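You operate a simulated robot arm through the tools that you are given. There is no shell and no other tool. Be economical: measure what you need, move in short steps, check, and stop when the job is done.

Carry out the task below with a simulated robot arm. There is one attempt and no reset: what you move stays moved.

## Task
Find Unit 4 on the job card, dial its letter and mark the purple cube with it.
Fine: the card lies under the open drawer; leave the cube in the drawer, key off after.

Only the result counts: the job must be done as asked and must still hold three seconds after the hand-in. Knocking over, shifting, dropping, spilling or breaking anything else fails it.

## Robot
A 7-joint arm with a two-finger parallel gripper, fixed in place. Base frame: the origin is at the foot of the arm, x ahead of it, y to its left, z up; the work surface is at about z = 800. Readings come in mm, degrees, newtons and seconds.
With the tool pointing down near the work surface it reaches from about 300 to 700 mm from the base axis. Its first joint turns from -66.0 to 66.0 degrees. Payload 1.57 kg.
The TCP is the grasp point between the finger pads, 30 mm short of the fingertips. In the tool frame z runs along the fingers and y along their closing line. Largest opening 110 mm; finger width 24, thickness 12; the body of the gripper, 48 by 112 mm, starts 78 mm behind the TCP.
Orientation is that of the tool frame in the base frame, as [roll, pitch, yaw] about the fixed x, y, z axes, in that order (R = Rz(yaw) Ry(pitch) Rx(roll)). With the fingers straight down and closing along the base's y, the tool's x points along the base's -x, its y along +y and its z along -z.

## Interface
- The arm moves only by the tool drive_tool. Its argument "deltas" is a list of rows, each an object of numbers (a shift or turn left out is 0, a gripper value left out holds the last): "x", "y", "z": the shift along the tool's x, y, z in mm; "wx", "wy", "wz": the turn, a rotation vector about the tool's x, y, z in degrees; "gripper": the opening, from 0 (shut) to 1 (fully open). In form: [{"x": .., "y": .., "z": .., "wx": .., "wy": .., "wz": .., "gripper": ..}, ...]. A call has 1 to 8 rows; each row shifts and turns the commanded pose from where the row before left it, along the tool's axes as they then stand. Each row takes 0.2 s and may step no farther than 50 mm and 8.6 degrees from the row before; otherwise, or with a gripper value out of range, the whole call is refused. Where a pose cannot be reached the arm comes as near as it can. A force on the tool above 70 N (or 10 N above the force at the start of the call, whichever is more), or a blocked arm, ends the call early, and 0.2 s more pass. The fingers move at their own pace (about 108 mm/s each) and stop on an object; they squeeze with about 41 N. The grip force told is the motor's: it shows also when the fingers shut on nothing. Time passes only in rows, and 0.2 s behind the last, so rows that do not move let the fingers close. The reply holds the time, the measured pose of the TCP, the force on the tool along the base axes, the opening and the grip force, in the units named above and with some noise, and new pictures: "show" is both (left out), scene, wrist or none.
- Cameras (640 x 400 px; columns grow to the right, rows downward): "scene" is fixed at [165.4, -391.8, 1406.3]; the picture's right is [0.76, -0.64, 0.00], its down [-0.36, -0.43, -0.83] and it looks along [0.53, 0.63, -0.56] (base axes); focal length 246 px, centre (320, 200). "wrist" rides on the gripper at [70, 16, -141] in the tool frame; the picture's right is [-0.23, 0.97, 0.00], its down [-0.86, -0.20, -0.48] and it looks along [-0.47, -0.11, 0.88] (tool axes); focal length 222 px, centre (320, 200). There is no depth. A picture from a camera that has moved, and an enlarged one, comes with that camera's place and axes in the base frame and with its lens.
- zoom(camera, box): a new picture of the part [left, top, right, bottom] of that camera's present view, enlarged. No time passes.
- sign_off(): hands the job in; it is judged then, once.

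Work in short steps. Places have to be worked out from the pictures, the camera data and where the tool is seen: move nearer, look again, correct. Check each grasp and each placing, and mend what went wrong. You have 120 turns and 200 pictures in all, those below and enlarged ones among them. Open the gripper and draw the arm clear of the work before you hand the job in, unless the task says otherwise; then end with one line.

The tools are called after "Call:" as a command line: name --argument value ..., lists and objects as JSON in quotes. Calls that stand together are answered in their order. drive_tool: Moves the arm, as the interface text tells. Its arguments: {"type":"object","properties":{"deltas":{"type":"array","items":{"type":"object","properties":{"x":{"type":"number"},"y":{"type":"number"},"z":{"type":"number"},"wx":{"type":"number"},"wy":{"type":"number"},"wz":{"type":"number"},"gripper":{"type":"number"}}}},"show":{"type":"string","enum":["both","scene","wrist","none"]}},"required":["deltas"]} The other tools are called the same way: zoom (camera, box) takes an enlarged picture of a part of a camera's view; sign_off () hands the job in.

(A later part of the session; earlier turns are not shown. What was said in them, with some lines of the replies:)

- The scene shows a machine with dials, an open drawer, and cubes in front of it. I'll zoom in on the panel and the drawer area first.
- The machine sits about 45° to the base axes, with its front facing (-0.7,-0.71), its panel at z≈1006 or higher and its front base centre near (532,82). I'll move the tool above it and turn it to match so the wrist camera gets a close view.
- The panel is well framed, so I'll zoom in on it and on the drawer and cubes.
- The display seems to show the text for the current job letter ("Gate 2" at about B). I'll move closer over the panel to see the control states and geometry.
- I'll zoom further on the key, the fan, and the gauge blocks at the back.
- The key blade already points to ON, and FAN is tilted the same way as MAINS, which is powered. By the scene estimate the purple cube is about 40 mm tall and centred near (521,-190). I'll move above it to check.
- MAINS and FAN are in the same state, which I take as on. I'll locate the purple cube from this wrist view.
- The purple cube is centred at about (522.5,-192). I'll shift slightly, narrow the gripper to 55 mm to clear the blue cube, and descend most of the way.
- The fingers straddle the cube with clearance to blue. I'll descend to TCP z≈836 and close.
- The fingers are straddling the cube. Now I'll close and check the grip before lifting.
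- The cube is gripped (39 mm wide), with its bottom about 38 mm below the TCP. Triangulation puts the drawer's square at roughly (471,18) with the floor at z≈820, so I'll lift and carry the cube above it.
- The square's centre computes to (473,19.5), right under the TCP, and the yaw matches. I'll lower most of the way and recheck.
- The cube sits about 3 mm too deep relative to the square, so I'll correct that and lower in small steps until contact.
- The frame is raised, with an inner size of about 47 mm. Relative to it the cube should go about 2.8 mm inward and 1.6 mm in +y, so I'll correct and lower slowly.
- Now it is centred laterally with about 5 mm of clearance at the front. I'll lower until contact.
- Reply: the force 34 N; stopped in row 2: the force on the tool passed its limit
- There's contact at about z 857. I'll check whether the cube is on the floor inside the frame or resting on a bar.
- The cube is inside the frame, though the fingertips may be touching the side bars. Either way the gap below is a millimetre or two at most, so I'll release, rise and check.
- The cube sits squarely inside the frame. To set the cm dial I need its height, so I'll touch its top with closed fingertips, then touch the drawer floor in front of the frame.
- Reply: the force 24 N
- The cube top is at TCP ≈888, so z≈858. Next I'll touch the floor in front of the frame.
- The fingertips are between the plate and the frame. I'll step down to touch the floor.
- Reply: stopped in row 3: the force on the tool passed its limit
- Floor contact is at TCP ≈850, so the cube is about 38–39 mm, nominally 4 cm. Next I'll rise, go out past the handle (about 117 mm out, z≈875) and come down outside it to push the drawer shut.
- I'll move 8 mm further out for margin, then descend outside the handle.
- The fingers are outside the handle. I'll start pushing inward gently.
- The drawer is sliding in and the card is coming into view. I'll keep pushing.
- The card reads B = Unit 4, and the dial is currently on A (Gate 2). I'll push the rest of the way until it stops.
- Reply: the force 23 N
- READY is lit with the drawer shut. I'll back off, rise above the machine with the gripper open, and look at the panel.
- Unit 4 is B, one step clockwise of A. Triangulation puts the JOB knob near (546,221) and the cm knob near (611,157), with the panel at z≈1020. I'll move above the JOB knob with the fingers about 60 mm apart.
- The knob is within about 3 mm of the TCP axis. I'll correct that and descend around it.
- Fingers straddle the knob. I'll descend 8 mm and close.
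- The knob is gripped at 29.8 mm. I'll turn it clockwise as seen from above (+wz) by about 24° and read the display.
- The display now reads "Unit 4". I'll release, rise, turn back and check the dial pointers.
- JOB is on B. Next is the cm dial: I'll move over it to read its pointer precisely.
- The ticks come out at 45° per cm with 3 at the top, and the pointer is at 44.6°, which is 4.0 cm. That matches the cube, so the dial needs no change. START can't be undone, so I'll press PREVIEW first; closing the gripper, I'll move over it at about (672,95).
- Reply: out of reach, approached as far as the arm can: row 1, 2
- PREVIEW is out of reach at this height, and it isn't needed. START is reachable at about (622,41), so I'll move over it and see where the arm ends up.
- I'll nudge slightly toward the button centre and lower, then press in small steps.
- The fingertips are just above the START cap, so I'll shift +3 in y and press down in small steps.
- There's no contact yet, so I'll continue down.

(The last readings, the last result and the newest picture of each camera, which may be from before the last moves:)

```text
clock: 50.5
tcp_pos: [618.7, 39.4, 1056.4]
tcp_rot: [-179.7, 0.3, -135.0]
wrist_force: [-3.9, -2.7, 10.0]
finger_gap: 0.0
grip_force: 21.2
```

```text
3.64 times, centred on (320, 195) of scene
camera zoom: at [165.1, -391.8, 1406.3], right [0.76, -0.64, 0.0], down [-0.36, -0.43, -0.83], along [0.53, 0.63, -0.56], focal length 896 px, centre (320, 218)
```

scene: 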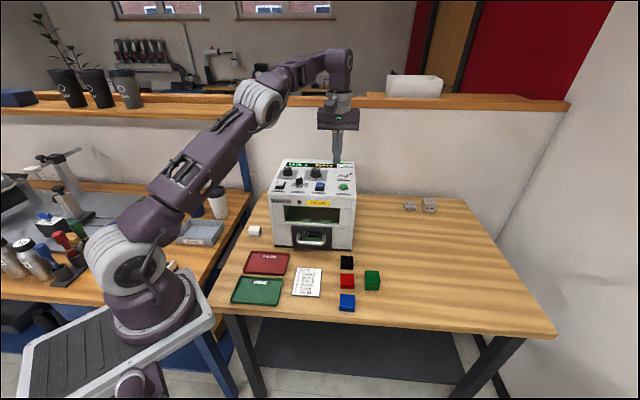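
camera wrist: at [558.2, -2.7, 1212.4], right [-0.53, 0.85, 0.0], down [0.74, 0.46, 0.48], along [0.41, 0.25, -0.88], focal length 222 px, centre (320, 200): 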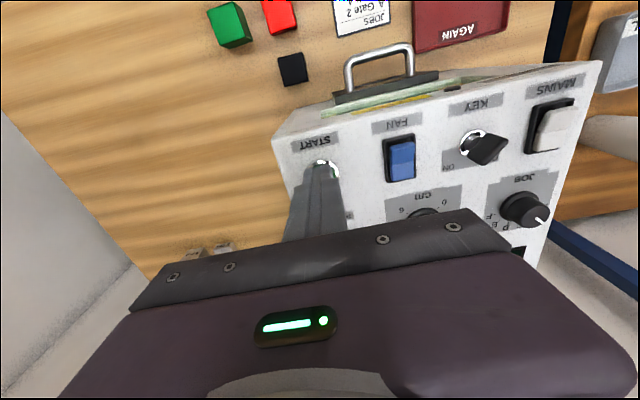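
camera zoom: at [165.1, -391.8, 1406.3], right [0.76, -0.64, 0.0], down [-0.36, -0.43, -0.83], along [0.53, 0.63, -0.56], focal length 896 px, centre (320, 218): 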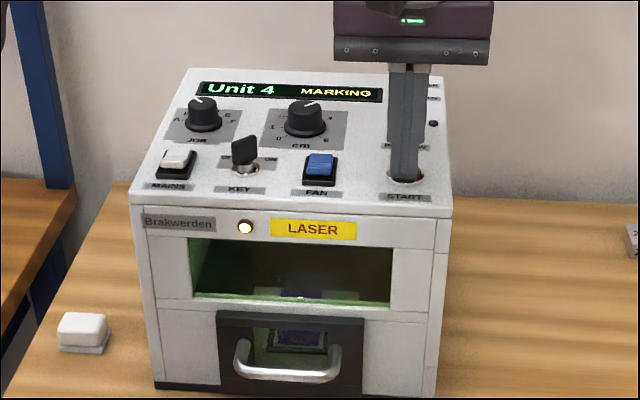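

MARKING has started. I'll lift off the button and wait while moving toward the key (roughly 90–100 mm along +y from the job/cm midline), then watch the display.

Call:
drive_tool --deltas '[{"z": -20}, {"z": -40}, {}, {}, {}, {}, {}, {}]' --show "scene"

Call:
zoom --camera "scene" --box '[270, 150, 370, 260]'

```text
clock: 52.2
tcp_pos: [617.5, 37.4, 1115.3]
tcp_rot: [-179.7, 0.3, -135.0]
wrist_force: [0.1, 0.6, -1.1]
finger_gap: 0.0
grip_force: 21.2
```

scene: 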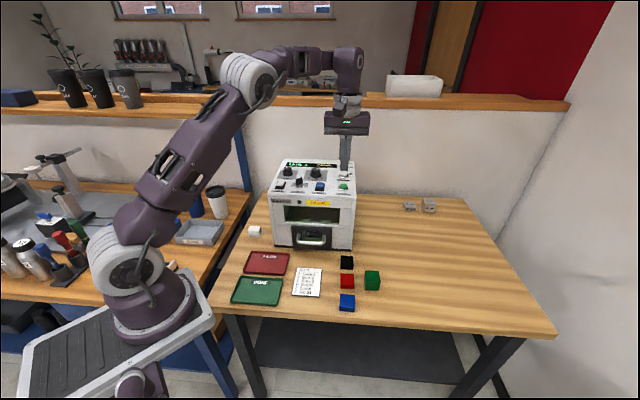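

```text
3.64 times, centred on (320, 205) of scene
camera zoom: at [165.4, -391.8, 1406.3], right [0.76, -0.64, 0.0], down [-0.36, -0.43, -0.83], along [0.53, 0.63, -0.56], focal length 896 px, centre (320, 182)
```

zoom: 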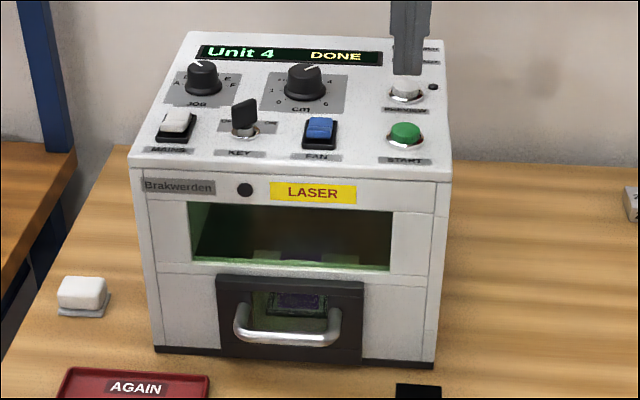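

The display says DONE. I'll look at the cube through the window to check the mark.

Call:
zoom --camera "scene" --box '[290, 205, 345, 250]'

Call:
zoom --camera "scene" --box '[285, 170, 325, 195]'

```text
8.89 times, centred on (318, 228) of scene
camera zoom: at [165.4, -391.8, 1406.3], right [0.76, -0.64, 0.0], down [-0.36, -0.43, -0.83], along [0.53, 0.63, -0.56], focal length 2191 px, centre (342, -44)
```

zoom: 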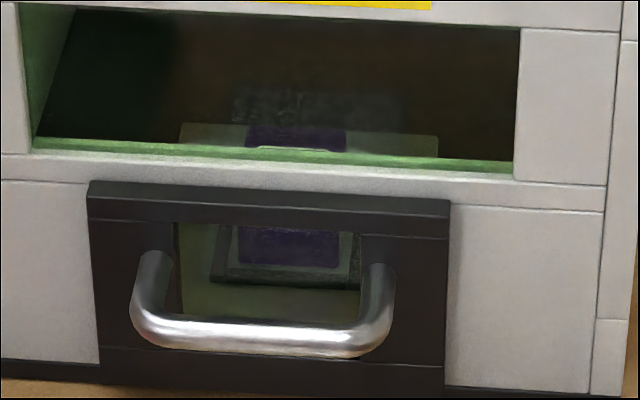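

```text
16.00 times, centred on (305, 182) of scene
camera zoom: at [165.4, -391.8, 1406.3], right [0.76, -0.64, 0.0], down [-0.36, -0.43, -0.83], along [0.53, 0.63, -0.56], focal length 3944 px, centre (560, 480)
```

zoom: 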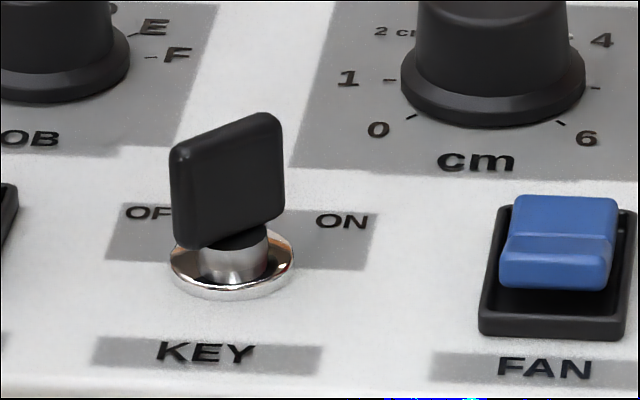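

The mark can't be judged from here. I'll back off, tilt the tool and look down through the window at the cube's top with the wrist camera.

Call:
drive_tool --deltas '[{"x": 40, "y": 25, "z": -10}, {"x": 40, "y": 25, "z": -10}, {"x": 41.6, "y": 25.6, "z": -9}, {"wy": -8.3}, {"wy": -8.3}, {"wy": -8.3}, {}]' --show "both"

Call:
zoom --camera "wrist" --box '[220, 60, 420, 200]'

```text
clock: 53.9
tcp_pos: [478.8, 5.9, 1143.6]
tcp_rot: [-179.6, 25.3, -134.8]
wrist_force: [0.9, 0.6, -0.6]
finger_gap: 0.0
grip_force: 21.1
camera wrist: at [380.0, -71.0, 1241.8], right [-0.54, 0.83, 0.09], down [0.54, 0.26, 0.8], along [0.64, 0.48, -0.59], focal length 222 px, centre (320, 200)
```

scene: 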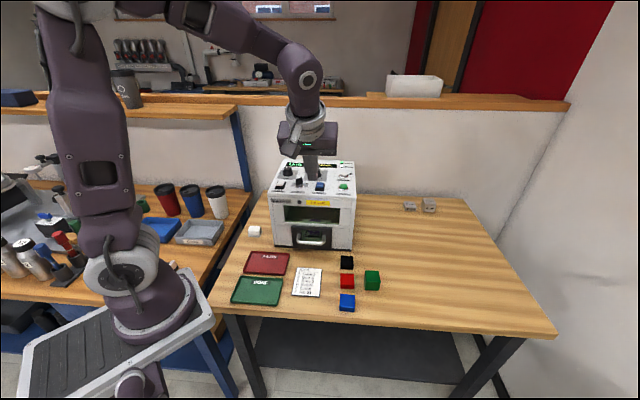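
wrist: 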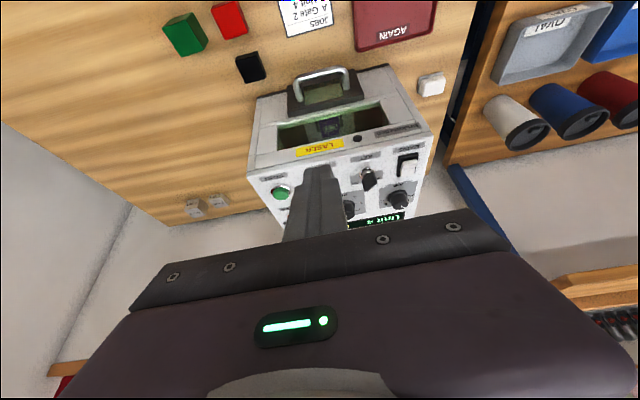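

```text
2.86 times, centred on (320, 130) of wrist
camera zoom: at [380.0, -71.0, 1241.8], right [-0.54, 0.83, 0.09], down [0.54, 0.26, 0.8], along [0.64, 0.48, -0.59], focal length 635 px, centre (320, 400)
```

zoom: 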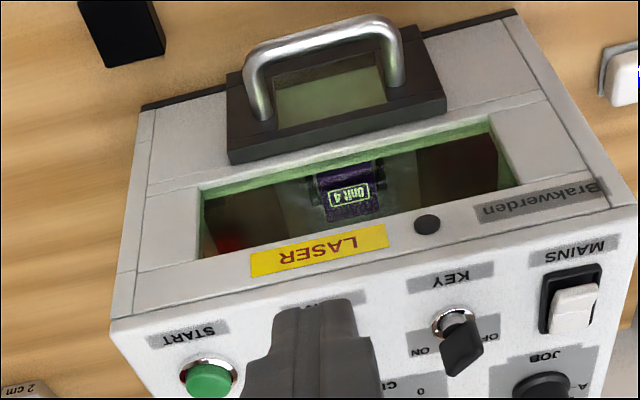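

Call:
zoom --camera "wrist" --box '[300, 105, 360, 145]'

```text
10.00 times, centred on (330, 125) of wrist
camera zoom: at [380.0, -71.0, 1241.8], right [-0.54, 0.83, 0.09], down [0.54, 0.26, 0.8], along [0.64, 0.48, -0.59], focal length 2221 px, centre (220, 950)
```

zoom: 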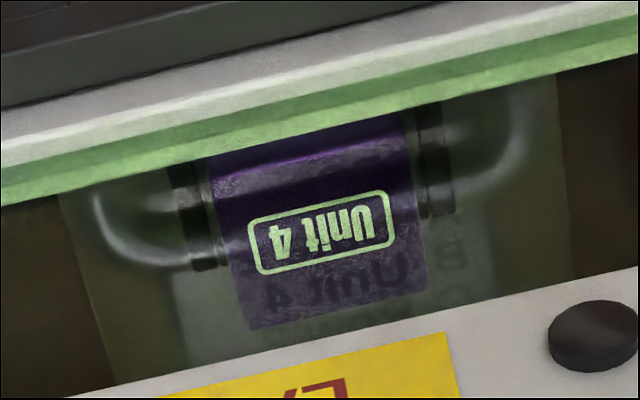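

The mark reads "Unit 4", crisp and centred. Now the key: its ring is at about (530,135) and the blade lies along base x (ON), so I need to grip it with the fingers closing along base y. I'll straighten up and move above it.

Call:
drive_tool --deltas '[{"wy": 8.3}, {"wy": 8.3}, {"wy": 8.3}, {"x": -32, "y": 13.6, "gripper": 0.4}, {"x": -32, "y": 13.6}, {"x": -32, "y": 13.6}, {"x": -31.5, "y": 13.6}, {}]' --show "none"

Call:
drive_tool --deltas '[{"wz": 7.5}, {"wz": 7.5}, {"wz": 7.5}, {"wz": 7.5}, {"wz": 7.5}, {"wz": 7.5}, {"z": 25}, {}]' --show "both"

Call:
zoom --camera "wrist" --box '[240, 90, 400, 230]'

Call:
zoom --camera "scene" --box '[270, 140, 340, 200]'

```text
clock: 55.6
tcp_pos: [532.7, 135.9, 1146.4]
tcp_rot: [-179.7, 0.2, -135.0]
wrist_force: [-0.4, -0.2, -0.5]
finger_gap: 43.9
grip_force: 0.0
```

```text
clock: 57.5
tcp_pos: [529.9, 135.0, 1121.1]
tcp_rot: [180.0, 0.5, 180.0]
wrist_force: [-1.0, 0.0, 0.1]
finger_gap: 44.2
grip_force: 0.1
camera wrist: at [460.0, 150.0, 1261.9], right [0.23, 0.97, 0.0], down [0.85, -0.2, 0.48], along [0.47, -0.11, -0.88], focal length 222 px, centre (320, 200)
```

scene: 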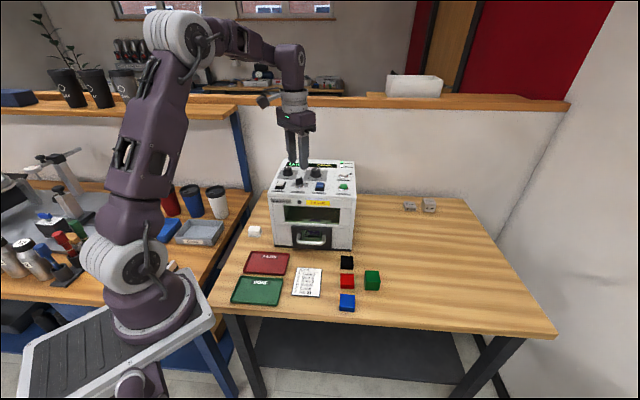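
wrist: 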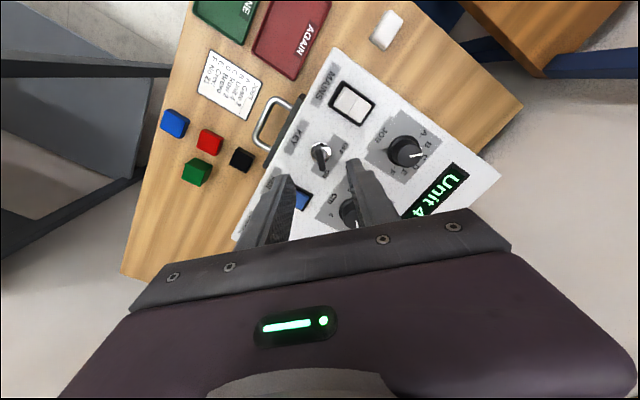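

```text
2.86 times, centred on (320, 160) of wrist
camera zoom: at [460.0, 150.0, 1261.9], right [0.23, 0.97, 0.0], down [0.85, -0.2, 0.48], along [0.47, -0.11, -0.88], focal length 635 px, centre (320, 314)
```

zoom: 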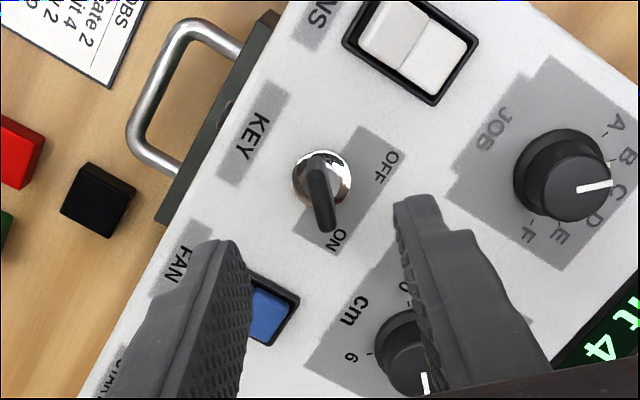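

```text
6.67 times, centred on (305, 170) of scene
camera zoom: at [165.4, -391.8, 1406.3], right [0.76, -0.64, 0.0], down [-0.36, -0.43, -0.83], along [0.53, 0.63, -0.56], focal length 1643 px, centre (420, 400)
```

zoom: 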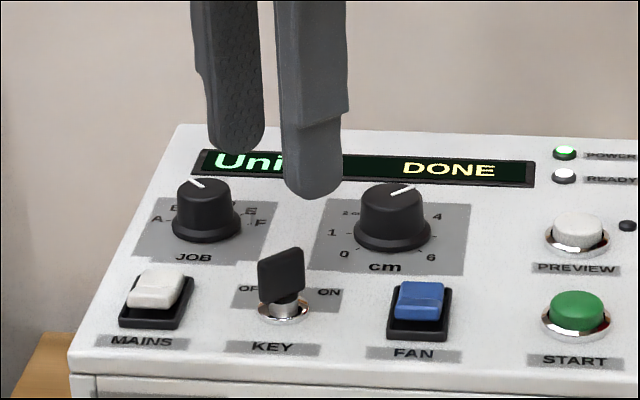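

The TCP is directly over the key with the blade between the fingers. I'll descend around it.

Call:
drive_tool --deltas '[{"z": 20}, {"z": 15}, {"z": 10}, {"z": 8}, {}]' --show "wrist"

Call:
zoom --camera "wrist" --box '[240, 90, 400, 230]'

Call:
zoom --camera "scene" --box '[270, 140, 340, 200]'

```text
clock: 58.6
tcp_pos: [530.1, 135.7, 1066.3]
tcp_rot: [-180.0, 0.5, 179.9]
wrist_force: [-0.4, 0.4, 0.2]
finger_gap: 44.4
grip_force: 0.0
camera wrist: at [459.8, 151.0, 1207.5], right [0.23, 0.97, 0.0], down [0.85, -0.2, 0.48], along [0.47, -0.11, -0.87], focal length 222 px, centre (320, 200)
```

wrist: 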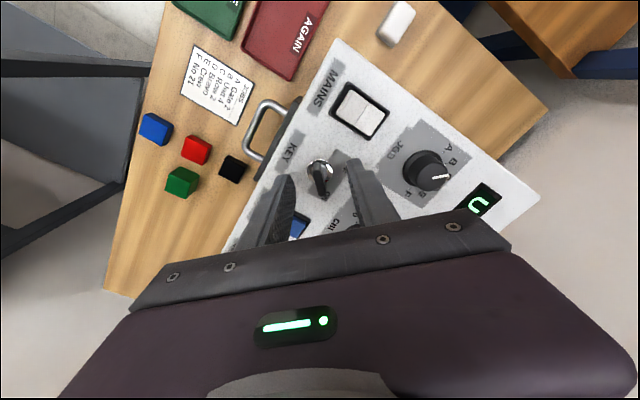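

```text
2.86 times, centred on (320, 160) of wrist
camera zoom: at [459.8, 151.0, 1207.5], right [0.23, 0.97, 0.0], down [0.85, -0.2, 0.48], along [0.47, -0.11, -0.87], focal length 635 px, centre (320, 314)
```

zoom: 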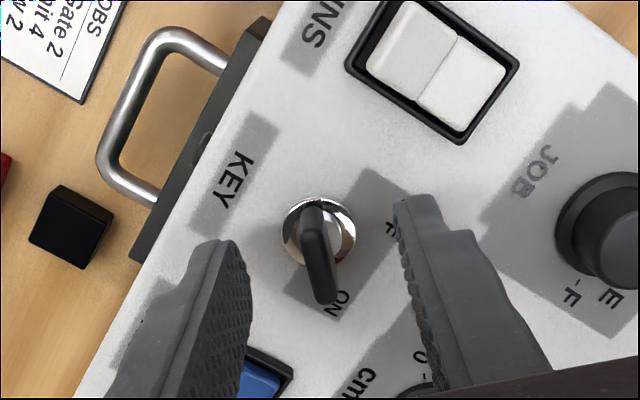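

```text
6.67 times, centred on (305, 170) of scene
camera zoom: at [165.4, -391.8, 1406.3], right [0.76, -0.64, 0.0], down [-0.36, -0.43, -0.83], along [0.53, 0.63, -0.56], focal length 1643 px, centre (420, 400)
```

zoom: 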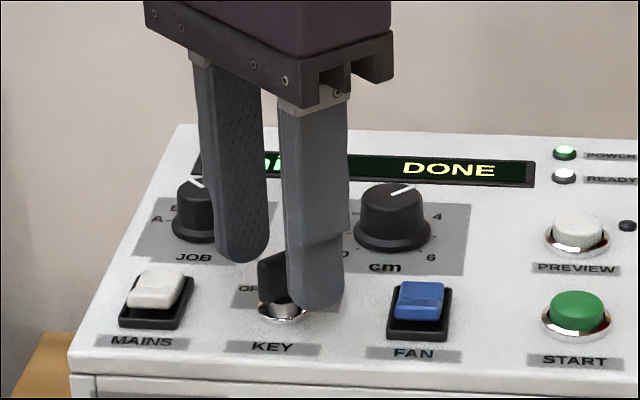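

Well aligned. I'll close on the blade.

Call:
drive_tool --deltas '[{"gripper": 0}, {}, {}]' --show "none"

Call:
zoom --camera "scene" --box '[270, 140, 340, 200]'

```text
clock: 59.5
tcp_pos: [530.8, 136.2, 1066.5]
tcp_rot: [180.0, 0.4, 180.0]
wrist_force: [-0.4, -4.6, -1.1]
finger_gap: 6.8
grip_force: 26.2
```

```text
6.67 times, centred on (305, 170) of scene
camera zoom: at [165.4, -391.9, 1406.2], right [0.76, -0.64, 0.0], down [-0.36, -0.43, -0.83], along [0.53, 0.63, -0.56], focal length 1643 px, centre (420, 400)
```

zoom: 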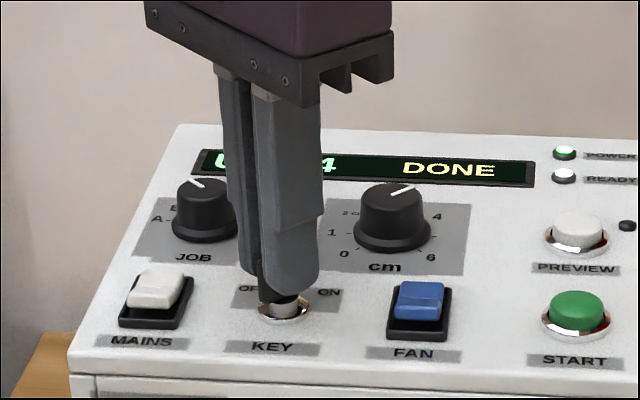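

The blade is gripped (6.8 mm). I'll turn counter-clockwise as seen from above (-wz) toward OFF in two stages.

Call:
drive_tool --deltas '[{"wz": -7}, {"wz": -7}, {"wz": -7}, {"wz": -7}, {"wz": -7}, {"wz": -7}, {"wz": -7}, {}]' --show "none"

Call:
zoom --camera "scene" --box '[270, 140, 360, 210]'

```text
clock: 61.2
tcp_pos: [530.8, 134.8, 1067.0]
tcp_rot: [-179.8, 0.2, -130.9]
wrist_force: [-0.8, -2.8, -16.2]
finger_gap: 6.7
grip_force: 26.3
```

```text
5.71 times, centred on (315, 175) of scene
camera zoom: at [165.6, -391.8, 1406.2], right [0.76, -0.64, 0.0], down [-0.36, -0.43, -0.83], along [0.53, 0.63, -0.56], focal length 1408 px, centre (349, 343)
```

zoom: 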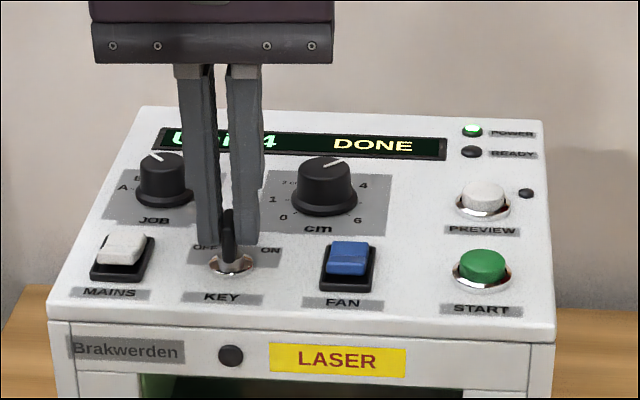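

READY has gone out. I'll continue on to the OFF position.

Call:
drive_tool --deltas '[{"wz": -7}, {"wz": -7}, {"wz": -7}, {"wz": -7}, {"wz": -6}, {}]' --show "none"

Call:
zoom --camera "scene" --box '[270, 140, 360, 210]'

```text
clock: 62.6
tcp_pos: [531.4, 135.3, 1066.5]
tcp_rot: [-179.7, 0.1, -96.9]
wrist_force: [4.6, -3.7, -11.0]
finger_gap: 6.8
grip_force: 26.5
```

```text
5.71 times, centred on (315, 175) of scene
camera zoom: at [165.7, -391.8, 1406.2], right [0.76, -0.64, 0.0], down [-0.36, -0.43, -0.83], along [0.53, 0.63, -0.56], focal length 1408 px, centre (349, 343)
```

zoom: 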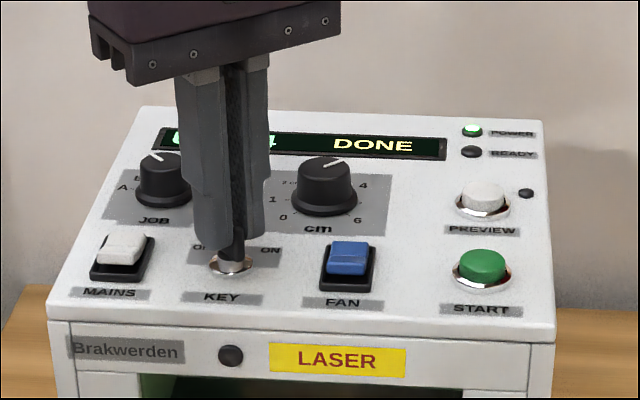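

I've turned it about 84°. I'll add a small nudge toward the stop, release, rise, and check the blade.

Call:
drive_tool --deltas '[{"wz": -3}, {}, {"gripper": 0.4}, {}, {"z": -30}, {"z": -40}, {}]' --show "both"

Call:
zoom --camera "scene" --box '[275, 150, 355, 205]'

```text
clock: 64.2
tcp_pos: [530.3, 135.1, 1136.6]
tcp_rot: [-179.7, 0.0, -94.0]
wrist_force: [-0.9, 0.1, -0.5]
finger_gap: 43.9
grip_force: 0.1
camera wrist: at [507.6, 64.5, 1278.0], right [-0.96, 0.29, -0.01], down [0.25, 0.84, 0.48], along [0.15, 0.46, -0.88], focal length 222 px, centre (320, 200)
```

scene: 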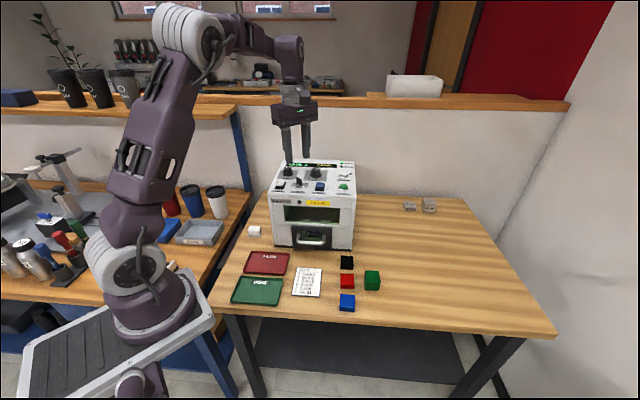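
wrist: 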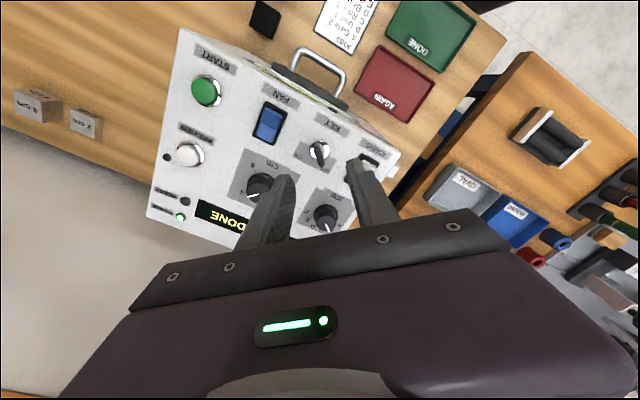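

```text
7.27 times, centred on (315, 178) of scene
camera zoom: at [165.4, -391.8, 1406.3], right [0.76, -0.64, 0.0], down [-0.36, -0.43, -0.83], along [0.53, 0.63, -0.56], focal length 1792 px, centre (356, 364)
```

zoom: 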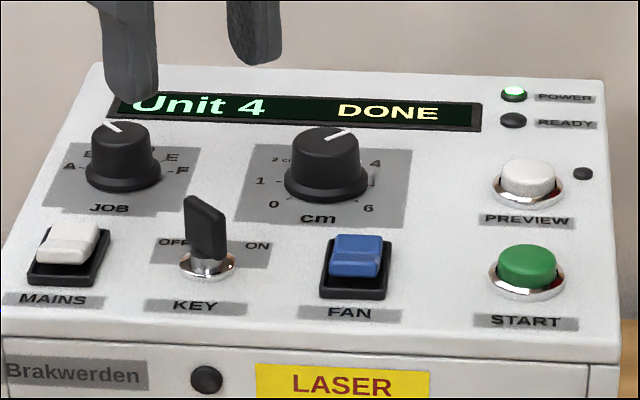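

The key points to OFF and READY is out. I'll open up and draw the arm clear before handing in.

Call:
drive_tool --deltas '[{"z": -45}, {"z": -45, "gripper": 1}, {"x": 40, "y": -20}, {"x": 40, "y": -20}, {"x": 40, "y": -20}, {}]' --show "scene"

Call:
zoom --camera "scene" --box '[220, 150, 400, 320]'

```text
clock: 65.7
tcp_pos: [580.9, 11.7, 1228.0]
tcp_rot: [-179.7, 0.1, -94.0]
wrist_force: [-0.5, 0.7, -0.5]
finger_gap: 109.8
grip_force: 0.0
```

scene: 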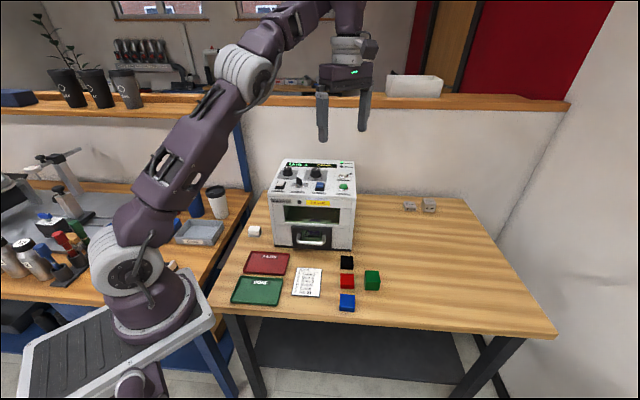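

```text
2.35 times, centred on (310, 235) of scene
camera zoom: at [165.4, -391.8, 1406.3], right [0.76, -0.64, 0.0], down [-0.36, -0.43, -0.83], along [0.53, 0.63, -0.56], focal length 580 px, centre (344, 118)
```

zoom: 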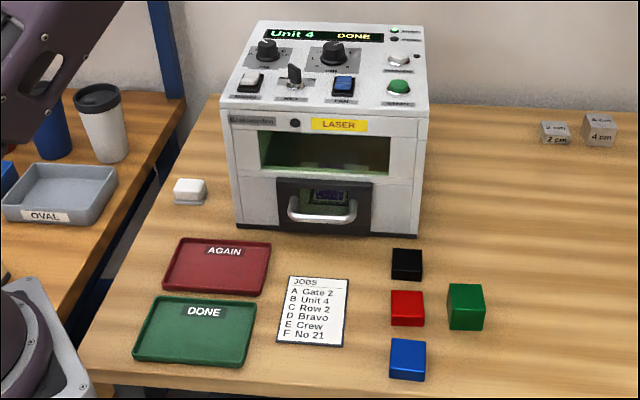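

The cube is marked "Unit 4" and sits in the closed drawer, the key is off, nothing else has moved, and the arm is clear. I'm handing the job in.

Call:
sign_off

```text
The job is handed in.
```

Job handed in: Unit 4 is letter B on the card, so I dialled B and marked the purple cube "Unit 4"; it is still in the drawer (now closed), and the key is off.
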